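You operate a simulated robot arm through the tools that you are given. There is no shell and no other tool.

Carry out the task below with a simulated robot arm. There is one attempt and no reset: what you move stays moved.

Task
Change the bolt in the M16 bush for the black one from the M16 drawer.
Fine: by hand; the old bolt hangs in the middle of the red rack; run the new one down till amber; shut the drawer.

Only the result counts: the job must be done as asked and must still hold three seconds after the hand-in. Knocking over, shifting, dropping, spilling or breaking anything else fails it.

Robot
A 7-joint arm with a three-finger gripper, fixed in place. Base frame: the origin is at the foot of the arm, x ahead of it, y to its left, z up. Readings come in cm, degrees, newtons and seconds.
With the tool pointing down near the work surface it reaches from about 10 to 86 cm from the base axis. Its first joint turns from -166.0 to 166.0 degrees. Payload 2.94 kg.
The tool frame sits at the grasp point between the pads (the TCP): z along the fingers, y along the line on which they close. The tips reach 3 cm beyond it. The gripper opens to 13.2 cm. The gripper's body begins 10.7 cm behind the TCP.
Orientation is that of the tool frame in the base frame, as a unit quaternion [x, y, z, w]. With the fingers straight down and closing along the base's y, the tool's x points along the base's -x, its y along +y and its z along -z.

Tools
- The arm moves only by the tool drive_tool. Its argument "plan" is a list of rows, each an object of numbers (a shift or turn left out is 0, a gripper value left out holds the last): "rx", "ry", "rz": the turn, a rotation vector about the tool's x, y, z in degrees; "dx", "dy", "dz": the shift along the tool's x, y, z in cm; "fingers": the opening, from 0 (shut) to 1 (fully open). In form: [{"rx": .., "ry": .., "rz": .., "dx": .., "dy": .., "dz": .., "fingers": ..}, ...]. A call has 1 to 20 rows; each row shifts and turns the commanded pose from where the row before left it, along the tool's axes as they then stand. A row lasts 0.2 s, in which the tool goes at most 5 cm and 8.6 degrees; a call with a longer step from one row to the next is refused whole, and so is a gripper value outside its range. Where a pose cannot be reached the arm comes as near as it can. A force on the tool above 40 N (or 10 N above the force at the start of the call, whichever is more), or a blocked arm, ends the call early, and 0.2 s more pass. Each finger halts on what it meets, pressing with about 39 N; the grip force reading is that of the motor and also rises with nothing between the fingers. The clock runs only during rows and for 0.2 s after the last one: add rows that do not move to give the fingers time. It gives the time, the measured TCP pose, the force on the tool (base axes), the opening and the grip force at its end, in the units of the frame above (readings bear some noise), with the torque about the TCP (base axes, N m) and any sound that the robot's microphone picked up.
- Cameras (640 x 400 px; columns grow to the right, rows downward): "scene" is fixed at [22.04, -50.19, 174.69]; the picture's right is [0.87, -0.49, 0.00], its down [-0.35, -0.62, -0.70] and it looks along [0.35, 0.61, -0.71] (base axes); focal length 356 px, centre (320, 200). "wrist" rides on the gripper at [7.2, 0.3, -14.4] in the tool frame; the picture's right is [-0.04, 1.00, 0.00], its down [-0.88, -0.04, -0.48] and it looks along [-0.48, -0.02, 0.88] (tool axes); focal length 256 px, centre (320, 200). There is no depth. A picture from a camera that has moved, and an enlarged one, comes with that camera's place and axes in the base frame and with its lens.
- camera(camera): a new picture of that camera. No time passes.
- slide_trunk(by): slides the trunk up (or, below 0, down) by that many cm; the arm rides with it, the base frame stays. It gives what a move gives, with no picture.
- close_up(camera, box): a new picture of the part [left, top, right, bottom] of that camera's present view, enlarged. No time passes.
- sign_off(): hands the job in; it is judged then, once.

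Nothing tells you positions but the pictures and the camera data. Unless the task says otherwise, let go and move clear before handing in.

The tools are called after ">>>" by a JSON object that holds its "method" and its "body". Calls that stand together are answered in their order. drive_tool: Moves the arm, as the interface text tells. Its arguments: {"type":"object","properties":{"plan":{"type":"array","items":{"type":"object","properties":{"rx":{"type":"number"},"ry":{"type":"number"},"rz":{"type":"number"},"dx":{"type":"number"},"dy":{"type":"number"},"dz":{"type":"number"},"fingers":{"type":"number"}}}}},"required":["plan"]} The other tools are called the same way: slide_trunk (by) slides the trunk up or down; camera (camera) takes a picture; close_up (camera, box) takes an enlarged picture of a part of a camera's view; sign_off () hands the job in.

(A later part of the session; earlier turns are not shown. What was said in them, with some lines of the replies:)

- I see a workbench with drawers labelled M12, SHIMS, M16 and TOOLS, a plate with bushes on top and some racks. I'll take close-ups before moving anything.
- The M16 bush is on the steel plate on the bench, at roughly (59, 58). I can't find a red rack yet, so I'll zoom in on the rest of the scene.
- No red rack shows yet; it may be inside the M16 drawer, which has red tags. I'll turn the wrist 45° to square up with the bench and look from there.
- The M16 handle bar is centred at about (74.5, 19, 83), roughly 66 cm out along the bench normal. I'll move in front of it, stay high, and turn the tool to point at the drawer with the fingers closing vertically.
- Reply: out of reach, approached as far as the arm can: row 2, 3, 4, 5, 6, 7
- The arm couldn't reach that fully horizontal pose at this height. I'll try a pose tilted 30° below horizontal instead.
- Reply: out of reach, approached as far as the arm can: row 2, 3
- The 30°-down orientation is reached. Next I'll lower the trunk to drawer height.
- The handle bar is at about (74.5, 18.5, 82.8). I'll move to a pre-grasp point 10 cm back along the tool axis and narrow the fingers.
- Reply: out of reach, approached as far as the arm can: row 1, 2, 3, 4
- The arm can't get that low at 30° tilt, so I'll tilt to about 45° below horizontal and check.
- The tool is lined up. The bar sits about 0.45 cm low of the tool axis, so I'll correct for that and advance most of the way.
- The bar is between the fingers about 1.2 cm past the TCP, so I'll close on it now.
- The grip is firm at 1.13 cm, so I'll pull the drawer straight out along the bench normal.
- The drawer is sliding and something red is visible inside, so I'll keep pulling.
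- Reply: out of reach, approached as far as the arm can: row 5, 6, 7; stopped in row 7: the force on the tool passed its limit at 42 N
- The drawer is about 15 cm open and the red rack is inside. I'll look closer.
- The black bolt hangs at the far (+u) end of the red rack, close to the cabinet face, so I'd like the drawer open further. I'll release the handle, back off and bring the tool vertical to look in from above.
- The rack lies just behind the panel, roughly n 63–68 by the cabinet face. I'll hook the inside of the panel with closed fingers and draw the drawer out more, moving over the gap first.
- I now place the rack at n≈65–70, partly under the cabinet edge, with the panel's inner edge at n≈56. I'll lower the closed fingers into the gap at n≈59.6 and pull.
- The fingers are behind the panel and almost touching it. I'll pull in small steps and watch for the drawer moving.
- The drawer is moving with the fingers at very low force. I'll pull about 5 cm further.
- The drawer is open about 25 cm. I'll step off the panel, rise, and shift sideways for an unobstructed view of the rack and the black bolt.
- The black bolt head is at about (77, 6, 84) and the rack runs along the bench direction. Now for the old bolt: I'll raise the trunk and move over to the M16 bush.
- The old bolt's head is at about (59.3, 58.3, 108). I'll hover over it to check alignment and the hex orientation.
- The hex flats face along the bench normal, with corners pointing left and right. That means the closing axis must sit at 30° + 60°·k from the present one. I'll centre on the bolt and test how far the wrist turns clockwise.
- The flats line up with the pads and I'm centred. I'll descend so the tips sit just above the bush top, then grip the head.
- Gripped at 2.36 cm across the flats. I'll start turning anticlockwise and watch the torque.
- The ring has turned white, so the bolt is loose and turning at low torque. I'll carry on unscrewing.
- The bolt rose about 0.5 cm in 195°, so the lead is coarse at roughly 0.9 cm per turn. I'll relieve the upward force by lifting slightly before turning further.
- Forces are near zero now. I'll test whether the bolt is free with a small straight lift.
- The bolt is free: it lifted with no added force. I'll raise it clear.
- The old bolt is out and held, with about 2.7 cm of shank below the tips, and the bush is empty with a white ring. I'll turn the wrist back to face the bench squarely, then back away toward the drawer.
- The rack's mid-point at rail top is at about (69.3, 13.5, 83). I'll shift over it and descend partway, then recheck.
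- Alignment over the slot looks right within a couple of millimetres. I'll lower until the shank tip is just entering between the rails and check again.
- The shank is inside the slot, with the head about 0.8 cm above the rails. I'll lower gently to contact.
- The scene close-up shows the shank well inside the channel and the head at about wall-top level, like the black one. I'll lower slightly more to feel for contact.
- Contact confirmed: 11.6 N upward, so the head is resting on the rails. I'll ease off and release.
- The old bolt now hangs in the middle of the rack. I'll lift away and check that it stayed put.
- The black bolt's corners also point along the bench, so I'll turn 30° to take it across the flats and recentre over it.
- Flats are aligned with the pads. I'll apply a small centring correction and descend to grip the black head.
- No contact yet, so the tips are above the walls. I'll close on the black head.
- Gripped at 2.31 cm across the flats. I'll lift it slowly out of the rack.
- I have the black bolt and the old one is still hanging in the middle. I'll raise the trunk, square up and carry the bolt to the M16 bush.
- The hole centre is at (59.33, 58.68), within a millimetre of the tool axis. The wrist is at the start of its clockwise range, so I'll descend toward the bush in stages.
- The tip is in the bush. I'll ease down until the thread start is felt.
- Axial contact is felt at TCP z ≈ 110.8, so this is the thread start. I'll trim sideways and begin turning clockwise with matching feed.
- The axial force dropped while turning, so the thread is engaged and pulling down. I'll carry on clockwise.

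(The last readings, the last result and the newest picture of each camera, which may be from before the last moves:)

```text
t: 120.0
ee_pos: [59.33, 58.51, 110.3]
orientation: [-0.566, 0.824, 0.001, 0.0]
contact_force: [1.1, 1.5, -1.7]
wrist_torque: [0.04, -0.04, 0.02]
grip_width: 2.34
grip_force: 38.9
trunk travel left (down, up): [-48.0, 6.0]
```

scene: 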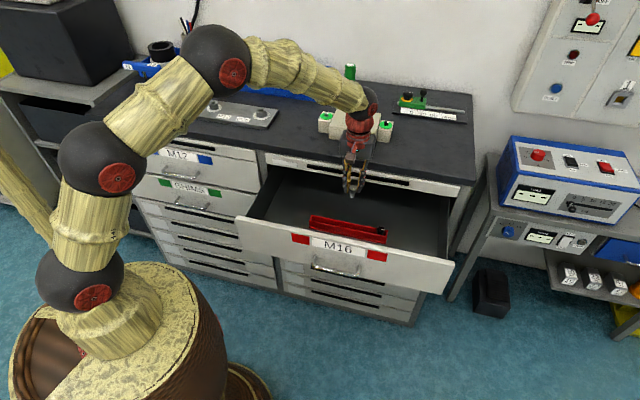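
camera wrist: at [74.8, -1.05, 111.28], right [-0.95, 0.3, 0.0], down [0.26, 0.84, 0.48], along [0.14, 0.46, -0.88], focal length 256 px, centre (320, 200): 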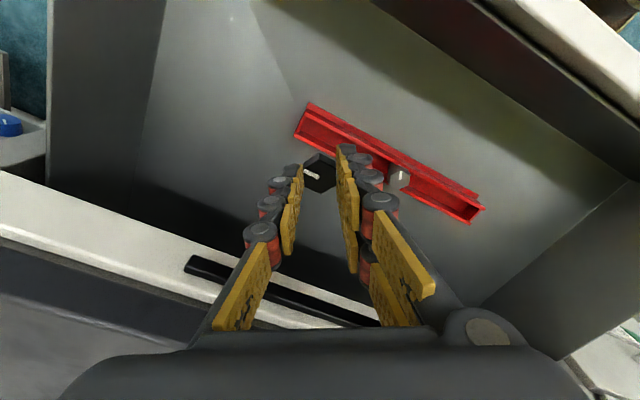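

Side forces are back to near zero. I'll continue turning clockwise.

>>> {"method": "drive_tool", "body": {"plan": [{"rz": 8, "dz": 0.04}, {"rz": 8, "dz": 0.03}, {"rz": 8, "dz": 0.03}, {"rz": 8, "dz": 0.02}, {}]}}

>>> {"method": "close_up", "body": {"camera": "scene", "box": [240, 95, 280, 125]}}

```text
t: 121.2
ee_pos: [59.26, 58.66, 110.33]
orientation: [-0.317, 0.949, 0.0, 0.0]
contact_force: [4.4, -0.3, -0.1]
wrist_torque: [0.02, -0.27, -0.01]
grip_width: 2.34
grip_force: 39.0
trunk travel left (down, up): [-48.0, 6.0]
```

```text
13.33 times, centred on (260, 110) of scene
camera zoom: at [22.04, -50.19, 174.69], right [0.87, -0.49, 0.0], down [-0.35, -0.62, -0.7], along [0.35, 0.61, -0.71], focal length 4751 px, centre (1120, 1400)
```

zoom: 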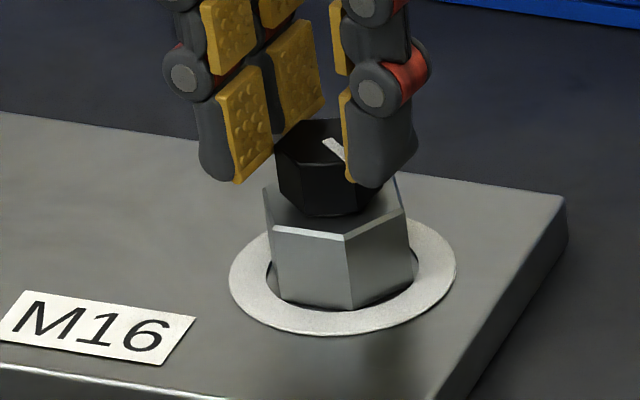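

>>> {"method": "drive_tool", "body": {"plan": [{"rz": 6, "dz": 0.02, "dx": -0.08, "dy": -0.06}, {"rz": 6, "dz": 0.02}, {"rz": 6, "dz": 0.015}, {"rz": 6, "dz": 0.015}, {}]}}

>>> {"method": "close_up", "body": {"camera": "scene", "box": [240, 95, 280, 125]}}

```text
t: 122.4
ee_pos: [59.11, 58.73, 110.13]
orientation: [-0.114, 0.994, 0.001, 0.001]
contact_force: [-2.9, 8.4, 1.6]
wrist_torque: [0.3, 0.03, 0.09]
grip_width: 2.34
grip_force: 38.3
trunk travel left (down, up): [-48.0, 6.0]
```

```text
13.33 times, centred on (260, 110) of scene
camera zoom: at [22.04, -50.19, 174.69], right [0.87, -0.49, 0.0], down [-0.35, -0.62, -0.7], along [0.35, 0.61, -0.71], focal length 4751 px, centre (1120, 1400)
```

zoom: 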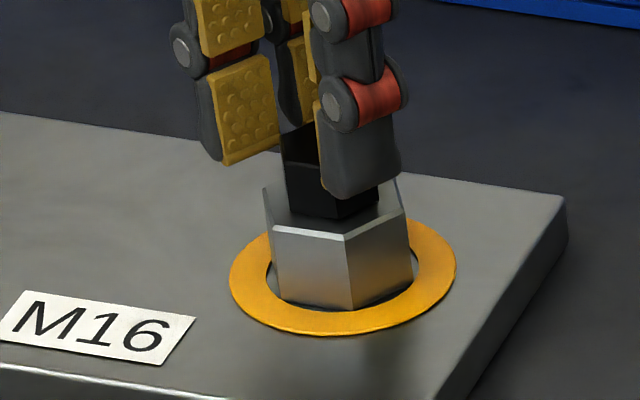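

The ring has turned amber, so I stop turning here. I'll relieve the side force and then release.

>>> {"method": "drive_tool", "body": {"plan": [{"dx": 0.03, "dy": 0.22}, {}]}}

>>> {"method": "close_up", "body": {"camera": "scene", "box": [240, 95, 280, 125]}}

```text
t: 123.0
ee_pos: [59.24, 58.78, 110.19]
orientation: [-0.113, 0.994, 0.0, 0.0]
contact_force: [-1.0, 1.1, 3.4]
wrist_torque: [0.1, -0.06, 0.07]
grip_width: 2.36
grip_force: 39.6
trunk travel left (down, up): [-48.0, 6.0]
```

```text
13.33 times, centred on (260, 110) of scene
camera zoom: at [22.04, -50.19, 174.69], right [0.87, -0.49, 0.0], down [-0.35, -0.62, -0.7], along [0.35, 0.61, -0.71], focal length 4751 px, centre (1120, 1400)
```

zoom: 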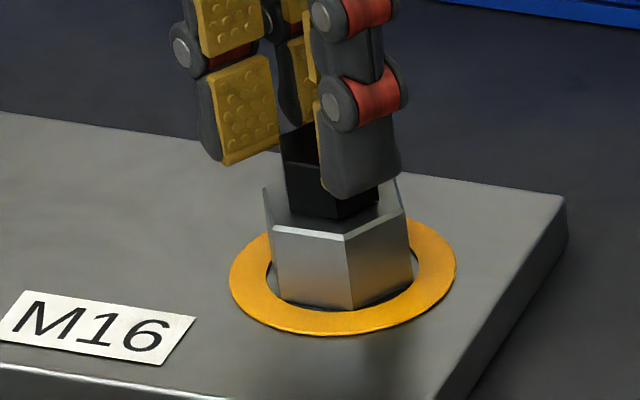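

Still amber with low forces. Opening the fingers and lifting off.

>>> {"method": "drive_tool", "body": {"plan": [{"fingers": 0.25}, {}, {"fingers": 0.35}, {}, {}]}}

>>> {"method": "drive_tool", "body": {"plan": [{"dz": -0.5}, {"dz": -1.5}, {"dz": -2.5}, {"dz": -3}, {"dz": -3}, {}]}}

>>> {"method": "close_up", "body": {"camera": "scene", "box": [240, 95, 280, 125]}}

>>> {"method": "camera", "body": {"camera": "wrist"}}

```text
t: 124.2
ee_pos: [59.15, 58.63, 110.17]
orientation: [-0.114, 0.993, 0.001, 0.0]
contact_force: [-0.7, 0.1, -0.5]
wrist_torque: [-0.03, 0.0, 0.01]
grip_width: 4.61
grip_force: 0.0
trunk travel left (down, up): [-48.0, 6.0]
```

```text
t: 125.6
ee_pos: [59.29, 58.89, 120.67]
orientation: [-0.113, 0.994, 0.0, -0.001]
contact_force: [0.1, 0.6, -0.2]
wrist_torque: [-0.01, 0.0, 0.03]
grip_width: 4.62
grip_force: 0.1
trunk travel left (down, up): [-48.0, 6.0]
```

```text
13.33 times, centred on (260, 110) of scene
camera zoom: at [22.04, -50.19, 174.69], right [0.87, -0.49, 0.0], down [-0.35, -0.62, -0.7], along [0.35, 0.61, -0.71], focal length 4751 px, centre (1120, 1400)
```

zoom: 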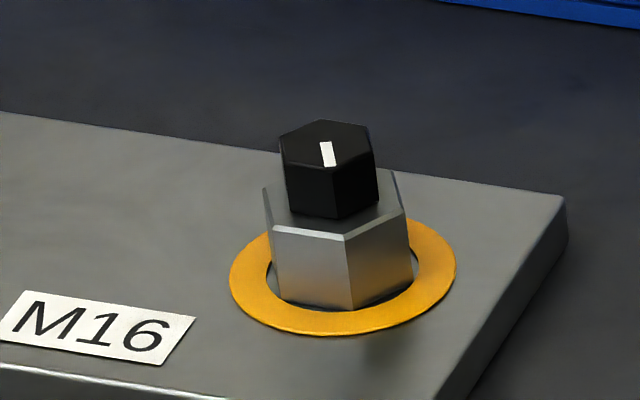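

```text
taken
camera wrist: at [52.08, 57.33, 135.0], right [-0.18, 0.98, 0.0], down [0.87, 0.16, 0.47], along [0.47, 0.09, -0.88], focal length 256 px, centre (320, 200)
```

wrist: 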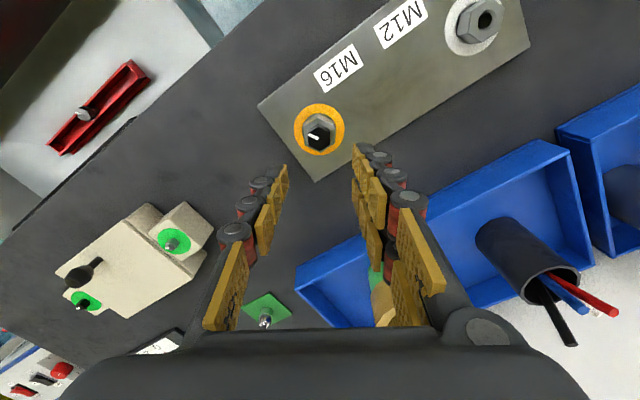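

The black bolt is seated with the ring amber, exactly where the old head sat. Now to shut the drawer: I'll go around to the front of the drawer panel with closed fingers.

>>> {"method": "drive_tool", "body": {"plan": [{"rz": -8}, {"rz": -8}, {"rz": -8}, {"rz": -8}, {"dx": 4.83}, {"dx": 4.83}, {"dx": 4.83}, {"dx": 4.83}, {"dx": 4.83}, {"dx": 4.83}, {"dx": 4.83}, {"dx": 4.83, "fingers": 0.0}, {"dx": 4.83}, {}]}}

>>> {"method": "drive_tool", "body": {"plan": [{"dy": -4.89}, {"dy": -4.89}, {"dy": -4.89}, {"dy": -4.89}, {"dy": -4.89}, {"dy": -4.89}, {"dy": -4.89}, {"dy": -4.89}, {}]}}

>>> {"method": "slide_trunk", "body": {"by": -20}}

>>> {"method": "camera", "body": {"camera": "wrist"}}

>>> {"method": "camera", "body": {"camera": "scene"}}

```text
t: 128.6
ee_pos: [28.52, 28.28, 120.78]
orientation: [-0.382, 0.924, 0.0, 0.0]
contact_force: [0.0, -0.5, -0.1]
wrist_torque: [-0.07, 0.03, 0.01]
grip_width: 0.0
grip_force: 9.0
trunk travel left (down, up): [-48.0, 6.0]
```

```text
t: 130.6
ee_pos: [56.07, 0.59, 120.6]
orientation: [-0.382, 0.924, 0.001, 0.0]
contact_force: [0.0, 0.4, -0.1]
wrist_torque: [-0.04, -0.01, -0.03]
grip_width: 0.03
grip_force: 28.5
trunk travel left (down, up): [-48.0, 6.0]
```

```text
t: 132.8
ee_pos: [56.05, 0.43, 100.49]
orientation: [-0.383, 0.924, 0.001, 0.001]
contact_force: [0.0, 1.2, 0.4]
wrist_torque: [0.02, 0.02, 0.0]
grip_width: 0.0
grip_force: 28.4
trunk travel left (down, up): [-28.0, 26.0]
```

```text
taken
camera wrist: at [50.71, -4.54, 114.85], right [-0.68, 0.74, 0.0], down [0.65, 0.59, 0.48], along [0.35, 0.32, -0.88], focal length 256 px, centre (320, 200)
```

wrist: 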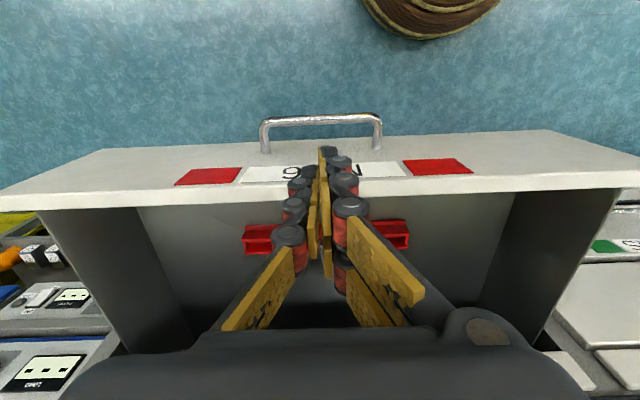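

```text
taken
```

scene: 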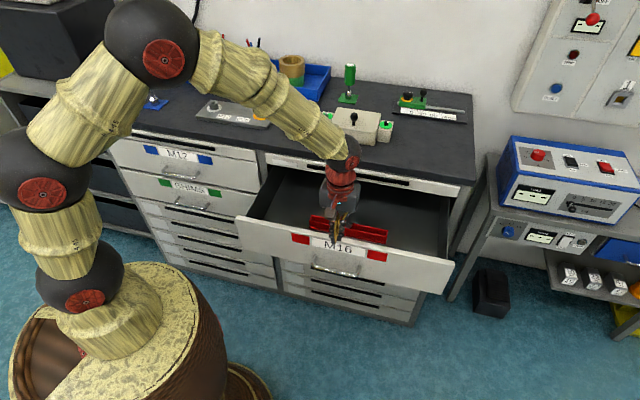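

The panel's outer face is at n ≈ 42. I'll back up slightly, lower the closed fingers in front of it above the handle, then push.

>>> {"method": "drive_tool", "body": {"plan": [{"dx": 2.5}, {"dz": 3}, {"dz": 2}, {"dz": 2}, {}]}}

>>> {"method": "camera", "body": {"camera": "wrist"}}

>>> {"method": "close_up", "body": {"camera": "scene", "box": [280, 180, 400, 280]}}

```text
t: 134.0
ee_pos: [54.25, -1.34, 93.45]
orientation: [-0.382, 0.924, 0.001, 0.001]
contact_force: [-0.1, 0.4, -0.3]
wrist_torque: [0.0, 0.02, 0.02]
grip_width: 0.0
grip_force: 28.9
trunk travel left (down, up): [-28.0, 26.0]
```

```text
taken
camera wrist: at [48.86, -6.33, 107.74], right [-0.68, 0.74, 0.0], down [0.65, 0.59, 0.48], along [0.35, 0.32, -0.88], focal length 256 px, centre (320, 200)
```

wrist: 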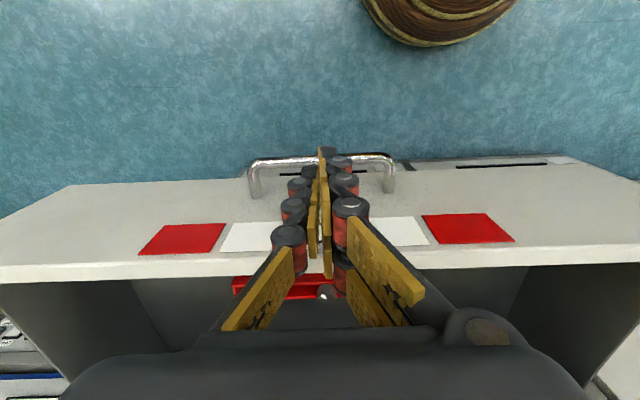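

```text
4.00 times, centred on (340, 230) of scene
camera zoom: at [22.04, -50.19, 174.69], right [0.87, -0.49, 0.0], down [-0.35, -0.62, -0.7], along [0.35, 0.61, -0.71], focal length 1425 px, centre (240, 80)
```

zoom: 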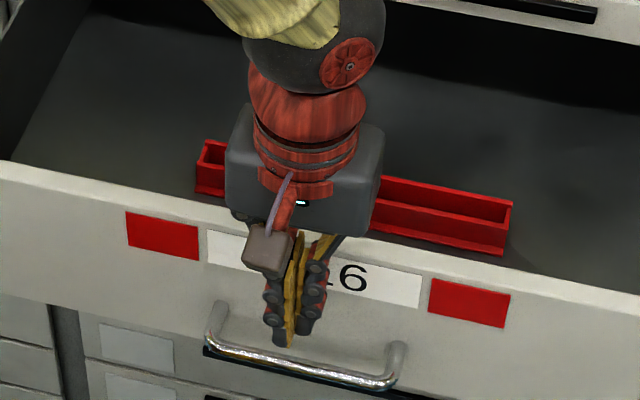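

>>> {"method": "drive_tool", "body": {"plan": [{"dx": -0.8}, {"dx": -0.8}, {"dx": -0.6}, {"dx": -0.6}, {"dx": -0.6}, {"dx": -0.7}, {"dx": -0.8}, {"dx": -0.8}, {"dx": -0.8}, {"dx": -0.8}, {"dx": -0.8}, {"dx": -0.8}, {"dx": -0.8}, {}]}}

>>> {"method": "camera", "body": {"camera": "scene"}}

>>> {"method": "camera", "body": {"camera": "wrist"}}

```text
t: 137.0
ee_pos: [61.13, 5.62, 93.56]
orientation: [-0.382, 0.924, 0.001, 0.001]
contact_force: [-0.4, 0.1, 0.3]
wrist_torque: [0.0, 0.01, 0.02]
grip_width: 0.0
grip_force: 28.7
trunk travel left (down, up): [-28.0, 26.0]
```

```text
taken
```

scene: 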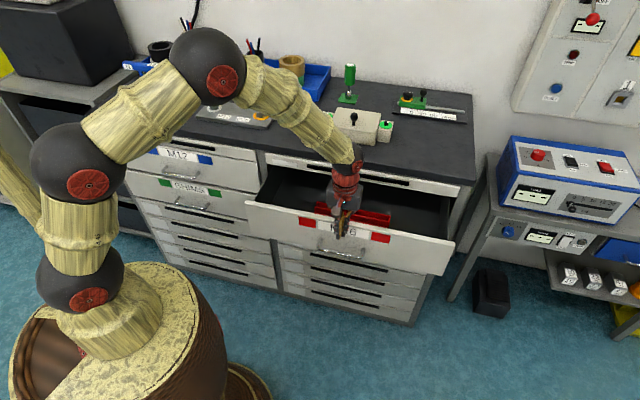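

```text
taken
camera wrist: at [55.74, 0.66, 107.82], right [-0.68, 0.74, 0.0], down [0.65, 0.59, 0.48], along [0.35, 0.32, -0.88], focal length 256 px, centre (320, 200)
```

wrist: 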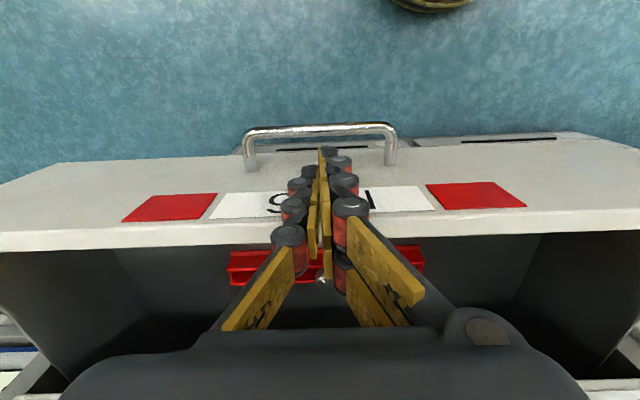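

The drawer is sliding in smoothly with the old bolt still in place. Continuing.

>>> {"method": "drive_tool", "body": {"plan": [{"dx": -0.8}, {"dx": -0.8}, {"dx": -0.8}, {"dx": -0.8}, {"dx": -0.8}, {"dx": -0.8}, {"dx": -0.8}, {"dx": -0.8}, {"dx": -0.8}, {"dx": -0.8}, {"dx": -0.8}, {"dx": -0.8}, {}]}}

>>> {"method": "camera", "body": {"camera": "scene"}}

>>> {"method": "camera", "body": {"camera": "wrist"}}

```text
t: 139.8
ee_pos: [68.08, 12.38, 93.48]
orientation: [-0.382, 0.924, 0.001, 0.0]
contact_force: [-0.2, -0.6, -0.8]
wrist_torque: [0.0, 0.01, -0.05]
grip_width: 0.0
grip_force: 28.5
trunk travel left (down, up): [-28.0, 26.0]
```

```text
taken
```

scene: 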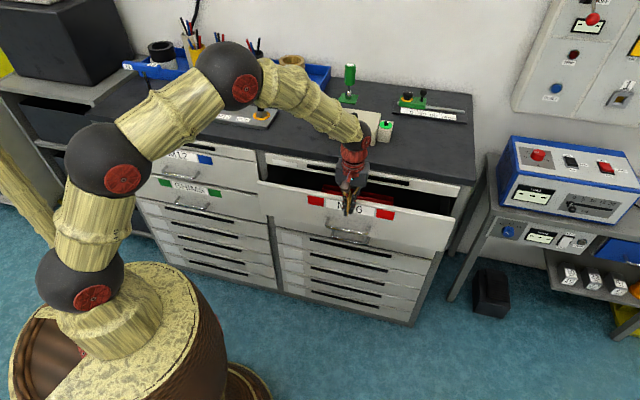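

```text
taken
camera wrist: at [62.67, 7.35, 107.81], right [-0.68, 0.74, 0.0], down [0.65, 0.59, 0.48], along [0.35, 0.32, -0.88], focal length 256 px, centre (320, 200)
```

wrist: 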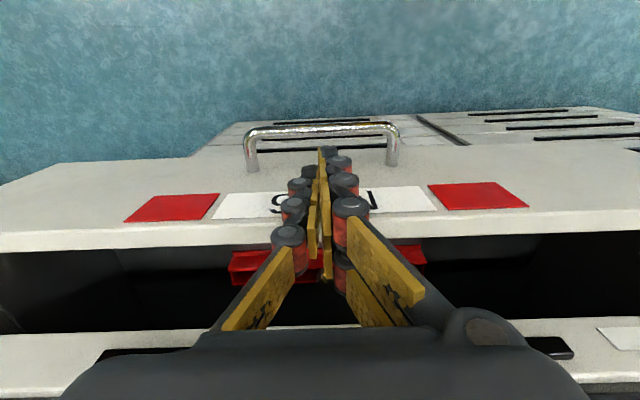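

I'd rather finish by pushing on the handle bar, so the fingers stay clear of the ledge above the drawer. I'll push another 5 cm here, then back off and lower behind the bar.

>>> {"method": "drive_tool", "body": {"plan": [{"dx": -0.8}, {"dx": -0.8}, {"dx": -0.8}, {"dx": -0.8}, {"dx": -0.8}, {"dx": -0.8}, {}, {"dx": 2}, {"dx": 2.5}, {"dx": 2.5}, {}]}}

>>> {"method": "camera", "body": {"camera": "wrist"}}

>>> {"method": "close_up", "body": {"camera": "scene", "box": [280, 150, 420, 250]}}

```text
t: 142.2
ee_pos: [66.5, 10.8, 93.43]
orientation: [-0.382, 0.924, 0.001, 0.0]
contact_force: [0.7, -0.2, -0.2]
wrist_torque: [0.01, -0.05, -0.01]
grip_width: 0.0
grip_force: 28.7
trunk travel left (down, up): [-28.0, 26.0]
```

```text
taken
camera wrist: at [61.05, 5.73, 107.85], right [-0.68, 0.74, 0.0], down [0.65, 0.59, 0.48], along [0.35, 0.32, -0.88], focal length 256 px, centre (320, 200)
```

wrist: 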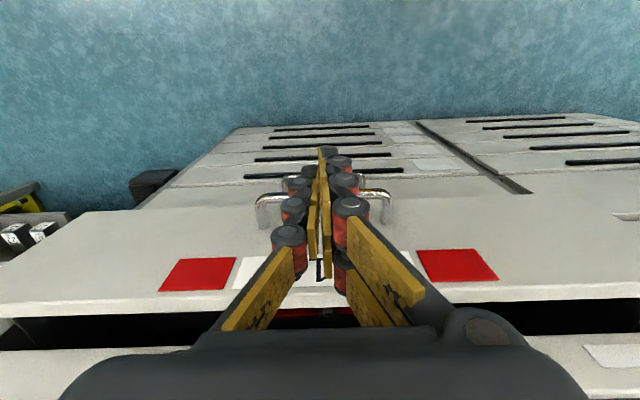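

```text
4.00 times, centred on (350, 200) of scene
camera zoom: at [22.04, -50.19, 174.69], right [0.87, -0.49, 0.0], down [-0.35, -0.62, -0.7], along [0.35, 0.61, -0.71], focal length 1425 px, centre (200, 200)
```

zoom: 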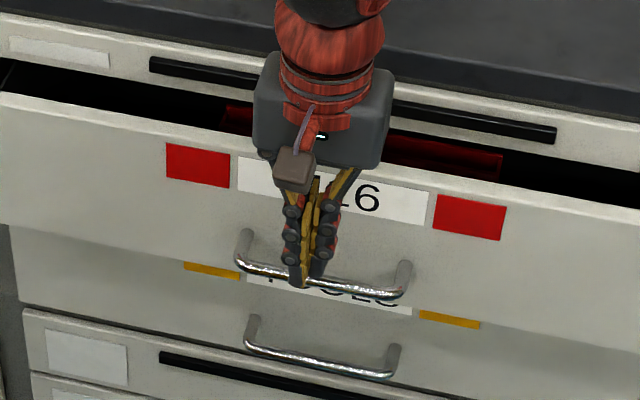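

>>> {"method": "drive_tool", "body": {"plan": [{"dz": 3}, {"dz": 3}, {"dz": 3}, {}]}}

>>> {"method": "camera", "body": {"camera": "wrist"}}

>>> {"method": "close_up", "body": {"camera": "scene", "box": [280, 150, 420, 250]}}

```text
t: 143.2
ee_pos: [66.36, 10.73, 84.47]
orientation: [-0.383, 0.924, 0.001, 0.001]
contact_force: [-0.1, -0.1, -0.3]
wrist_torque: [-0.01, 0.01, -0.02]
grip_width: 0.02
grip_force: 28.3
trunk travel left (down, up): [-28.0, 26.0]
```

```text
taken
camera wrist: at [61.04, 5.84, 98.79], right [-0.68, 0.74, 0.0], down [0.65, 0.59, 0.48], along [0.35, 0.32, -0.88], focal length 256 px, centre (320, 200)
```

wrist: 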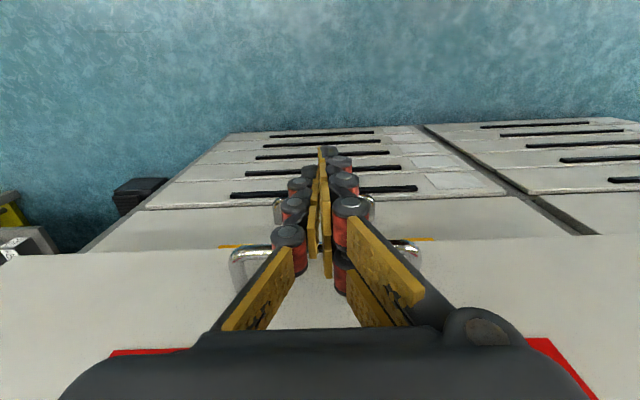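

```text
4.00 times, centred on (350, 200) of scene
camera zoom: at [22.04, -50.19, 174.69], right [0.87, -0.49, 0.0], down [-0.35, -0.62, -0.7], along [0.35, 0.61, -0.71], focal length 1425 px, centre (200, 200)
```

zoom: 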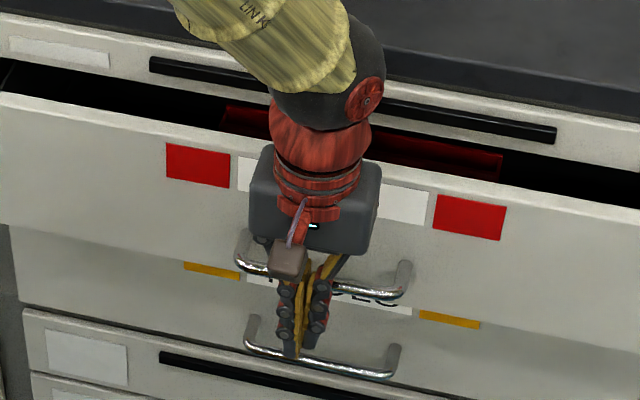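

>>> {"method": "drive_tool", "body": {"plan": [{"dx": -0.8}, {"dx": -0.8}, {"dx": -0.7}, {"dx": -0.6}, {"dx": -0.6}, {"dx": -0.6}, {"dx": -0.6}, {"dx": -0.6}, {"dx": -0.6}, {"dx": -0.6}, {}]}}

>>> {"method": "close_up", "body": {"camera": "scene", "box": [240, 130, 480, 270]}}

```text
t: 145.6
ee_pos: [70.88, 15.5, 84.61]
orientation: [-0.384, 0.923, 0.001, 0.0]
contact_force: [0.3, -0.2, -0.7]
wrist_torque: [0.01, 0.02, -0.03]
grip_width: 0.0
grip_force: 28.0
trunk travel left (down, up): [-28.0, 26.0]
```

```text
2.67 times, centred on (360, 200) of scene
camera zoom: at [22.04, -50.19, 174.69], right [0.87, -0.49, 0.0], down [-0.35, -0.62, -0.7], along [0.35, 0.61, -0.71], focal length 950 px, centre (213, 200)
```

zoom: 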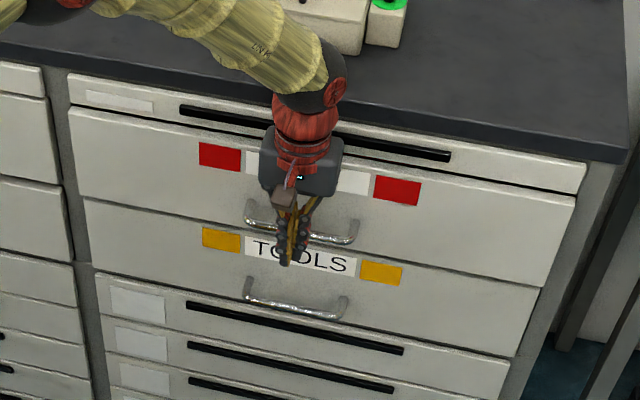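

Nearly shut. I'll finish in small steps and watch for the end-stop force.

>>> {"method": "drive_tool", "body": {"plan": [{"dx": -0.4}, {"dx": -0.4}, {"dx": -0.3}, {"dx": -0.3}, {"dx": -0.2}, {}]}}

>>> {"method": "close_up", "body": {"camera": "scene", "box": [240, 130, 480, 270]}}

```text
t: 147.0
ee_pos: [71.87, 16.19, 84.38]
orientation: [-0.383, 0.924, 0.002, -0.001]
contact_force: [-21.8, -25.2, 10.0]
wrist_torque: [-0.04, 0.15, 0.06]
grip_width: 0.0
grip_force: 28.9
trunk travel left (down, up): [-28.0, 26.0]
```

```text
2.67 times, centred on (360, 200) of scene
camera zoom: at [22.04, -50.19, 174.69], right [0.87, -0.49, 0.0], down [-0.35, -0.62, -0.7], along [0.35, 0.61, -0.71], focal length 950 px, centre (213, 200)
```

zoom: 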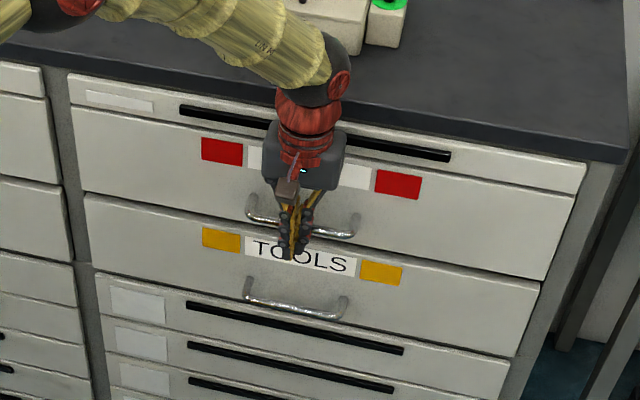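

End stop reached at about 33 N and the drawer looks flush. I'll back off and verify everything.

>>> {"method": "drive_tool", "body": {"plan": [{"dx": 0.5}, {"dx": 2}, {"dx": 4}, {"dx": 4.5}, {"dx": 4.5}, {}]}}

>>> {"method": "slide_trunk", "body": {"by": 28}}

>>> {"method": "camera", "body": {"camera": "scene"}}

>>> {"method": "camera", "body": {"camera": "wrist"}}

>>> {"method": "close_up", "body": {"camera": "scene", "box": [240, 130, 480, 270]}}

>>> {"method": "close_up", "body": {"camera": "scene", "box": [190, 80, 290, 140]}}

```text
t: 148.4
ee_pos: [61.18, 5.51, 84.35]
orientation: [-0.383, 0.924, 0.001, 0.0]
contact_force: [0.6, 0.3, -0.2]
wrist_torque: [0.01, 0.02, -0.01]
grip_width: 0.01
grip_force: 28.5
trunk travel left (down, up): [-28.0, 26.0]
```

```text
t: 151.1
ee_pos: [61.16, 5.53, 110.43]
orientation: [-0.383, 0.924, 0.001, -0.001]
contact_force: [0.3, -0.3, 0.0]
wrist_torque: [-0.02, 0.03, -0.02]
grip_width: 0.0
grip_force: 28.7
out of reach, approached as far as the arm can: row 1
trunk travel left (down, up): [-54.0, 0.0]
```

```text
taken
```

scene: 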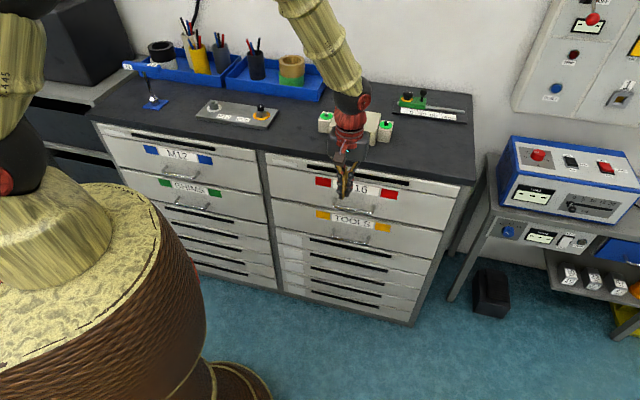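

```text
taken
camera wrist: at [55.85, 0.57, 124.75], right [-0.68, 0.74, 0.0], down [0.65, 0.59, 0.48], along [0.35, 0.32, -0.88], focal length 256 px, centre (320, 200)
```

wrist: 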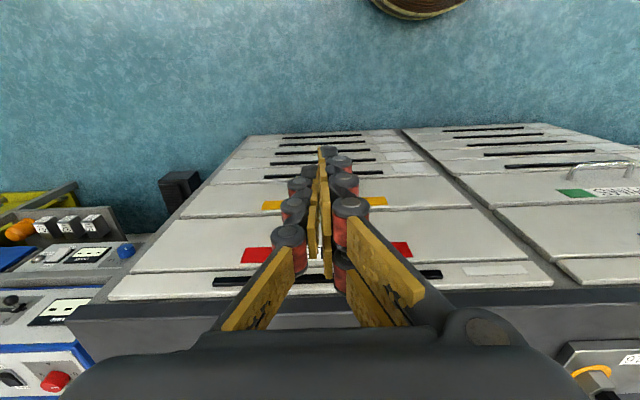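

```text
2.67 times, centred on (360, 200) of scene
camera zoom: at [22.04, -50.19, 174.69], right [0.87, -0.49, 0.0], down [-0.35, -0.62, -0.7], along [0.35, 0.61, -0.71], focal length 950 px, centre (213, 200)
```

zoom: 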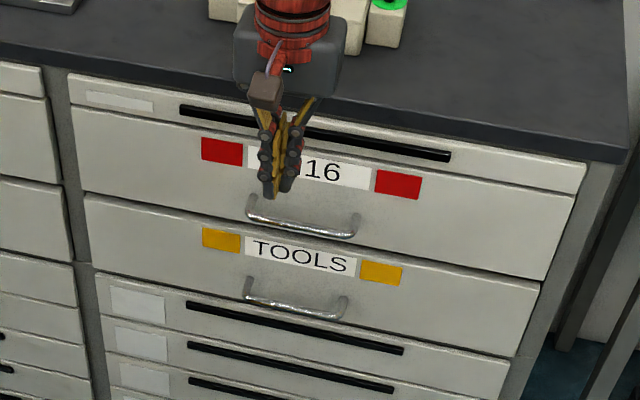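

```text
6.40 times, centred on (240, 110) of scene
camera zoom: at [22.04, -50.19, 174.69], right [0.87, -0.49, 0.0], down [-0.35, -0.62, -0.7], along [0.35, 0.61, -0.71], focal length 2281 px, centre (832, 776)
```

zoom: 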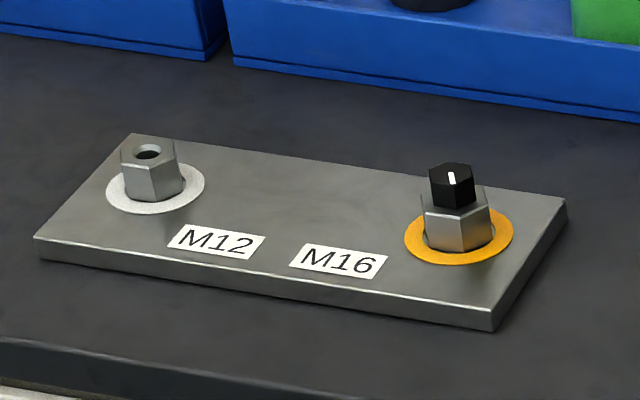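

The black bolt is in the M16 bush with an amber ring, and the drawer sits flush, matching its starting position. The old bolt was hanging mid-rack the last time it was visible, before the drawer shut. The gripper is empty and clear, so I'm handing in.

>>> {"method": "sign_off", "body": {}}

```text
The job is handed in.
```

The bolt in the M16 bush is changed and the job is handed in.

- **New bolt:** the black bolt from the M16 drawer is in the bush. I ran it down with the gripper only and stopped as soon as the ring turned amber. The ring stayed amber after I let go.
- **Old bolt:** it hangs in the middle of the red rack inside the M16 drawer. It was still there while the drawer was closing, but I couldn't see it once the drawer was shut.
- **Drawer:** it is shut against its end stop, and its position in the camera matches the picture from the start.

I saw nothing else knocked or shifted. The gripper was empty and clear of the bench when I handed in.
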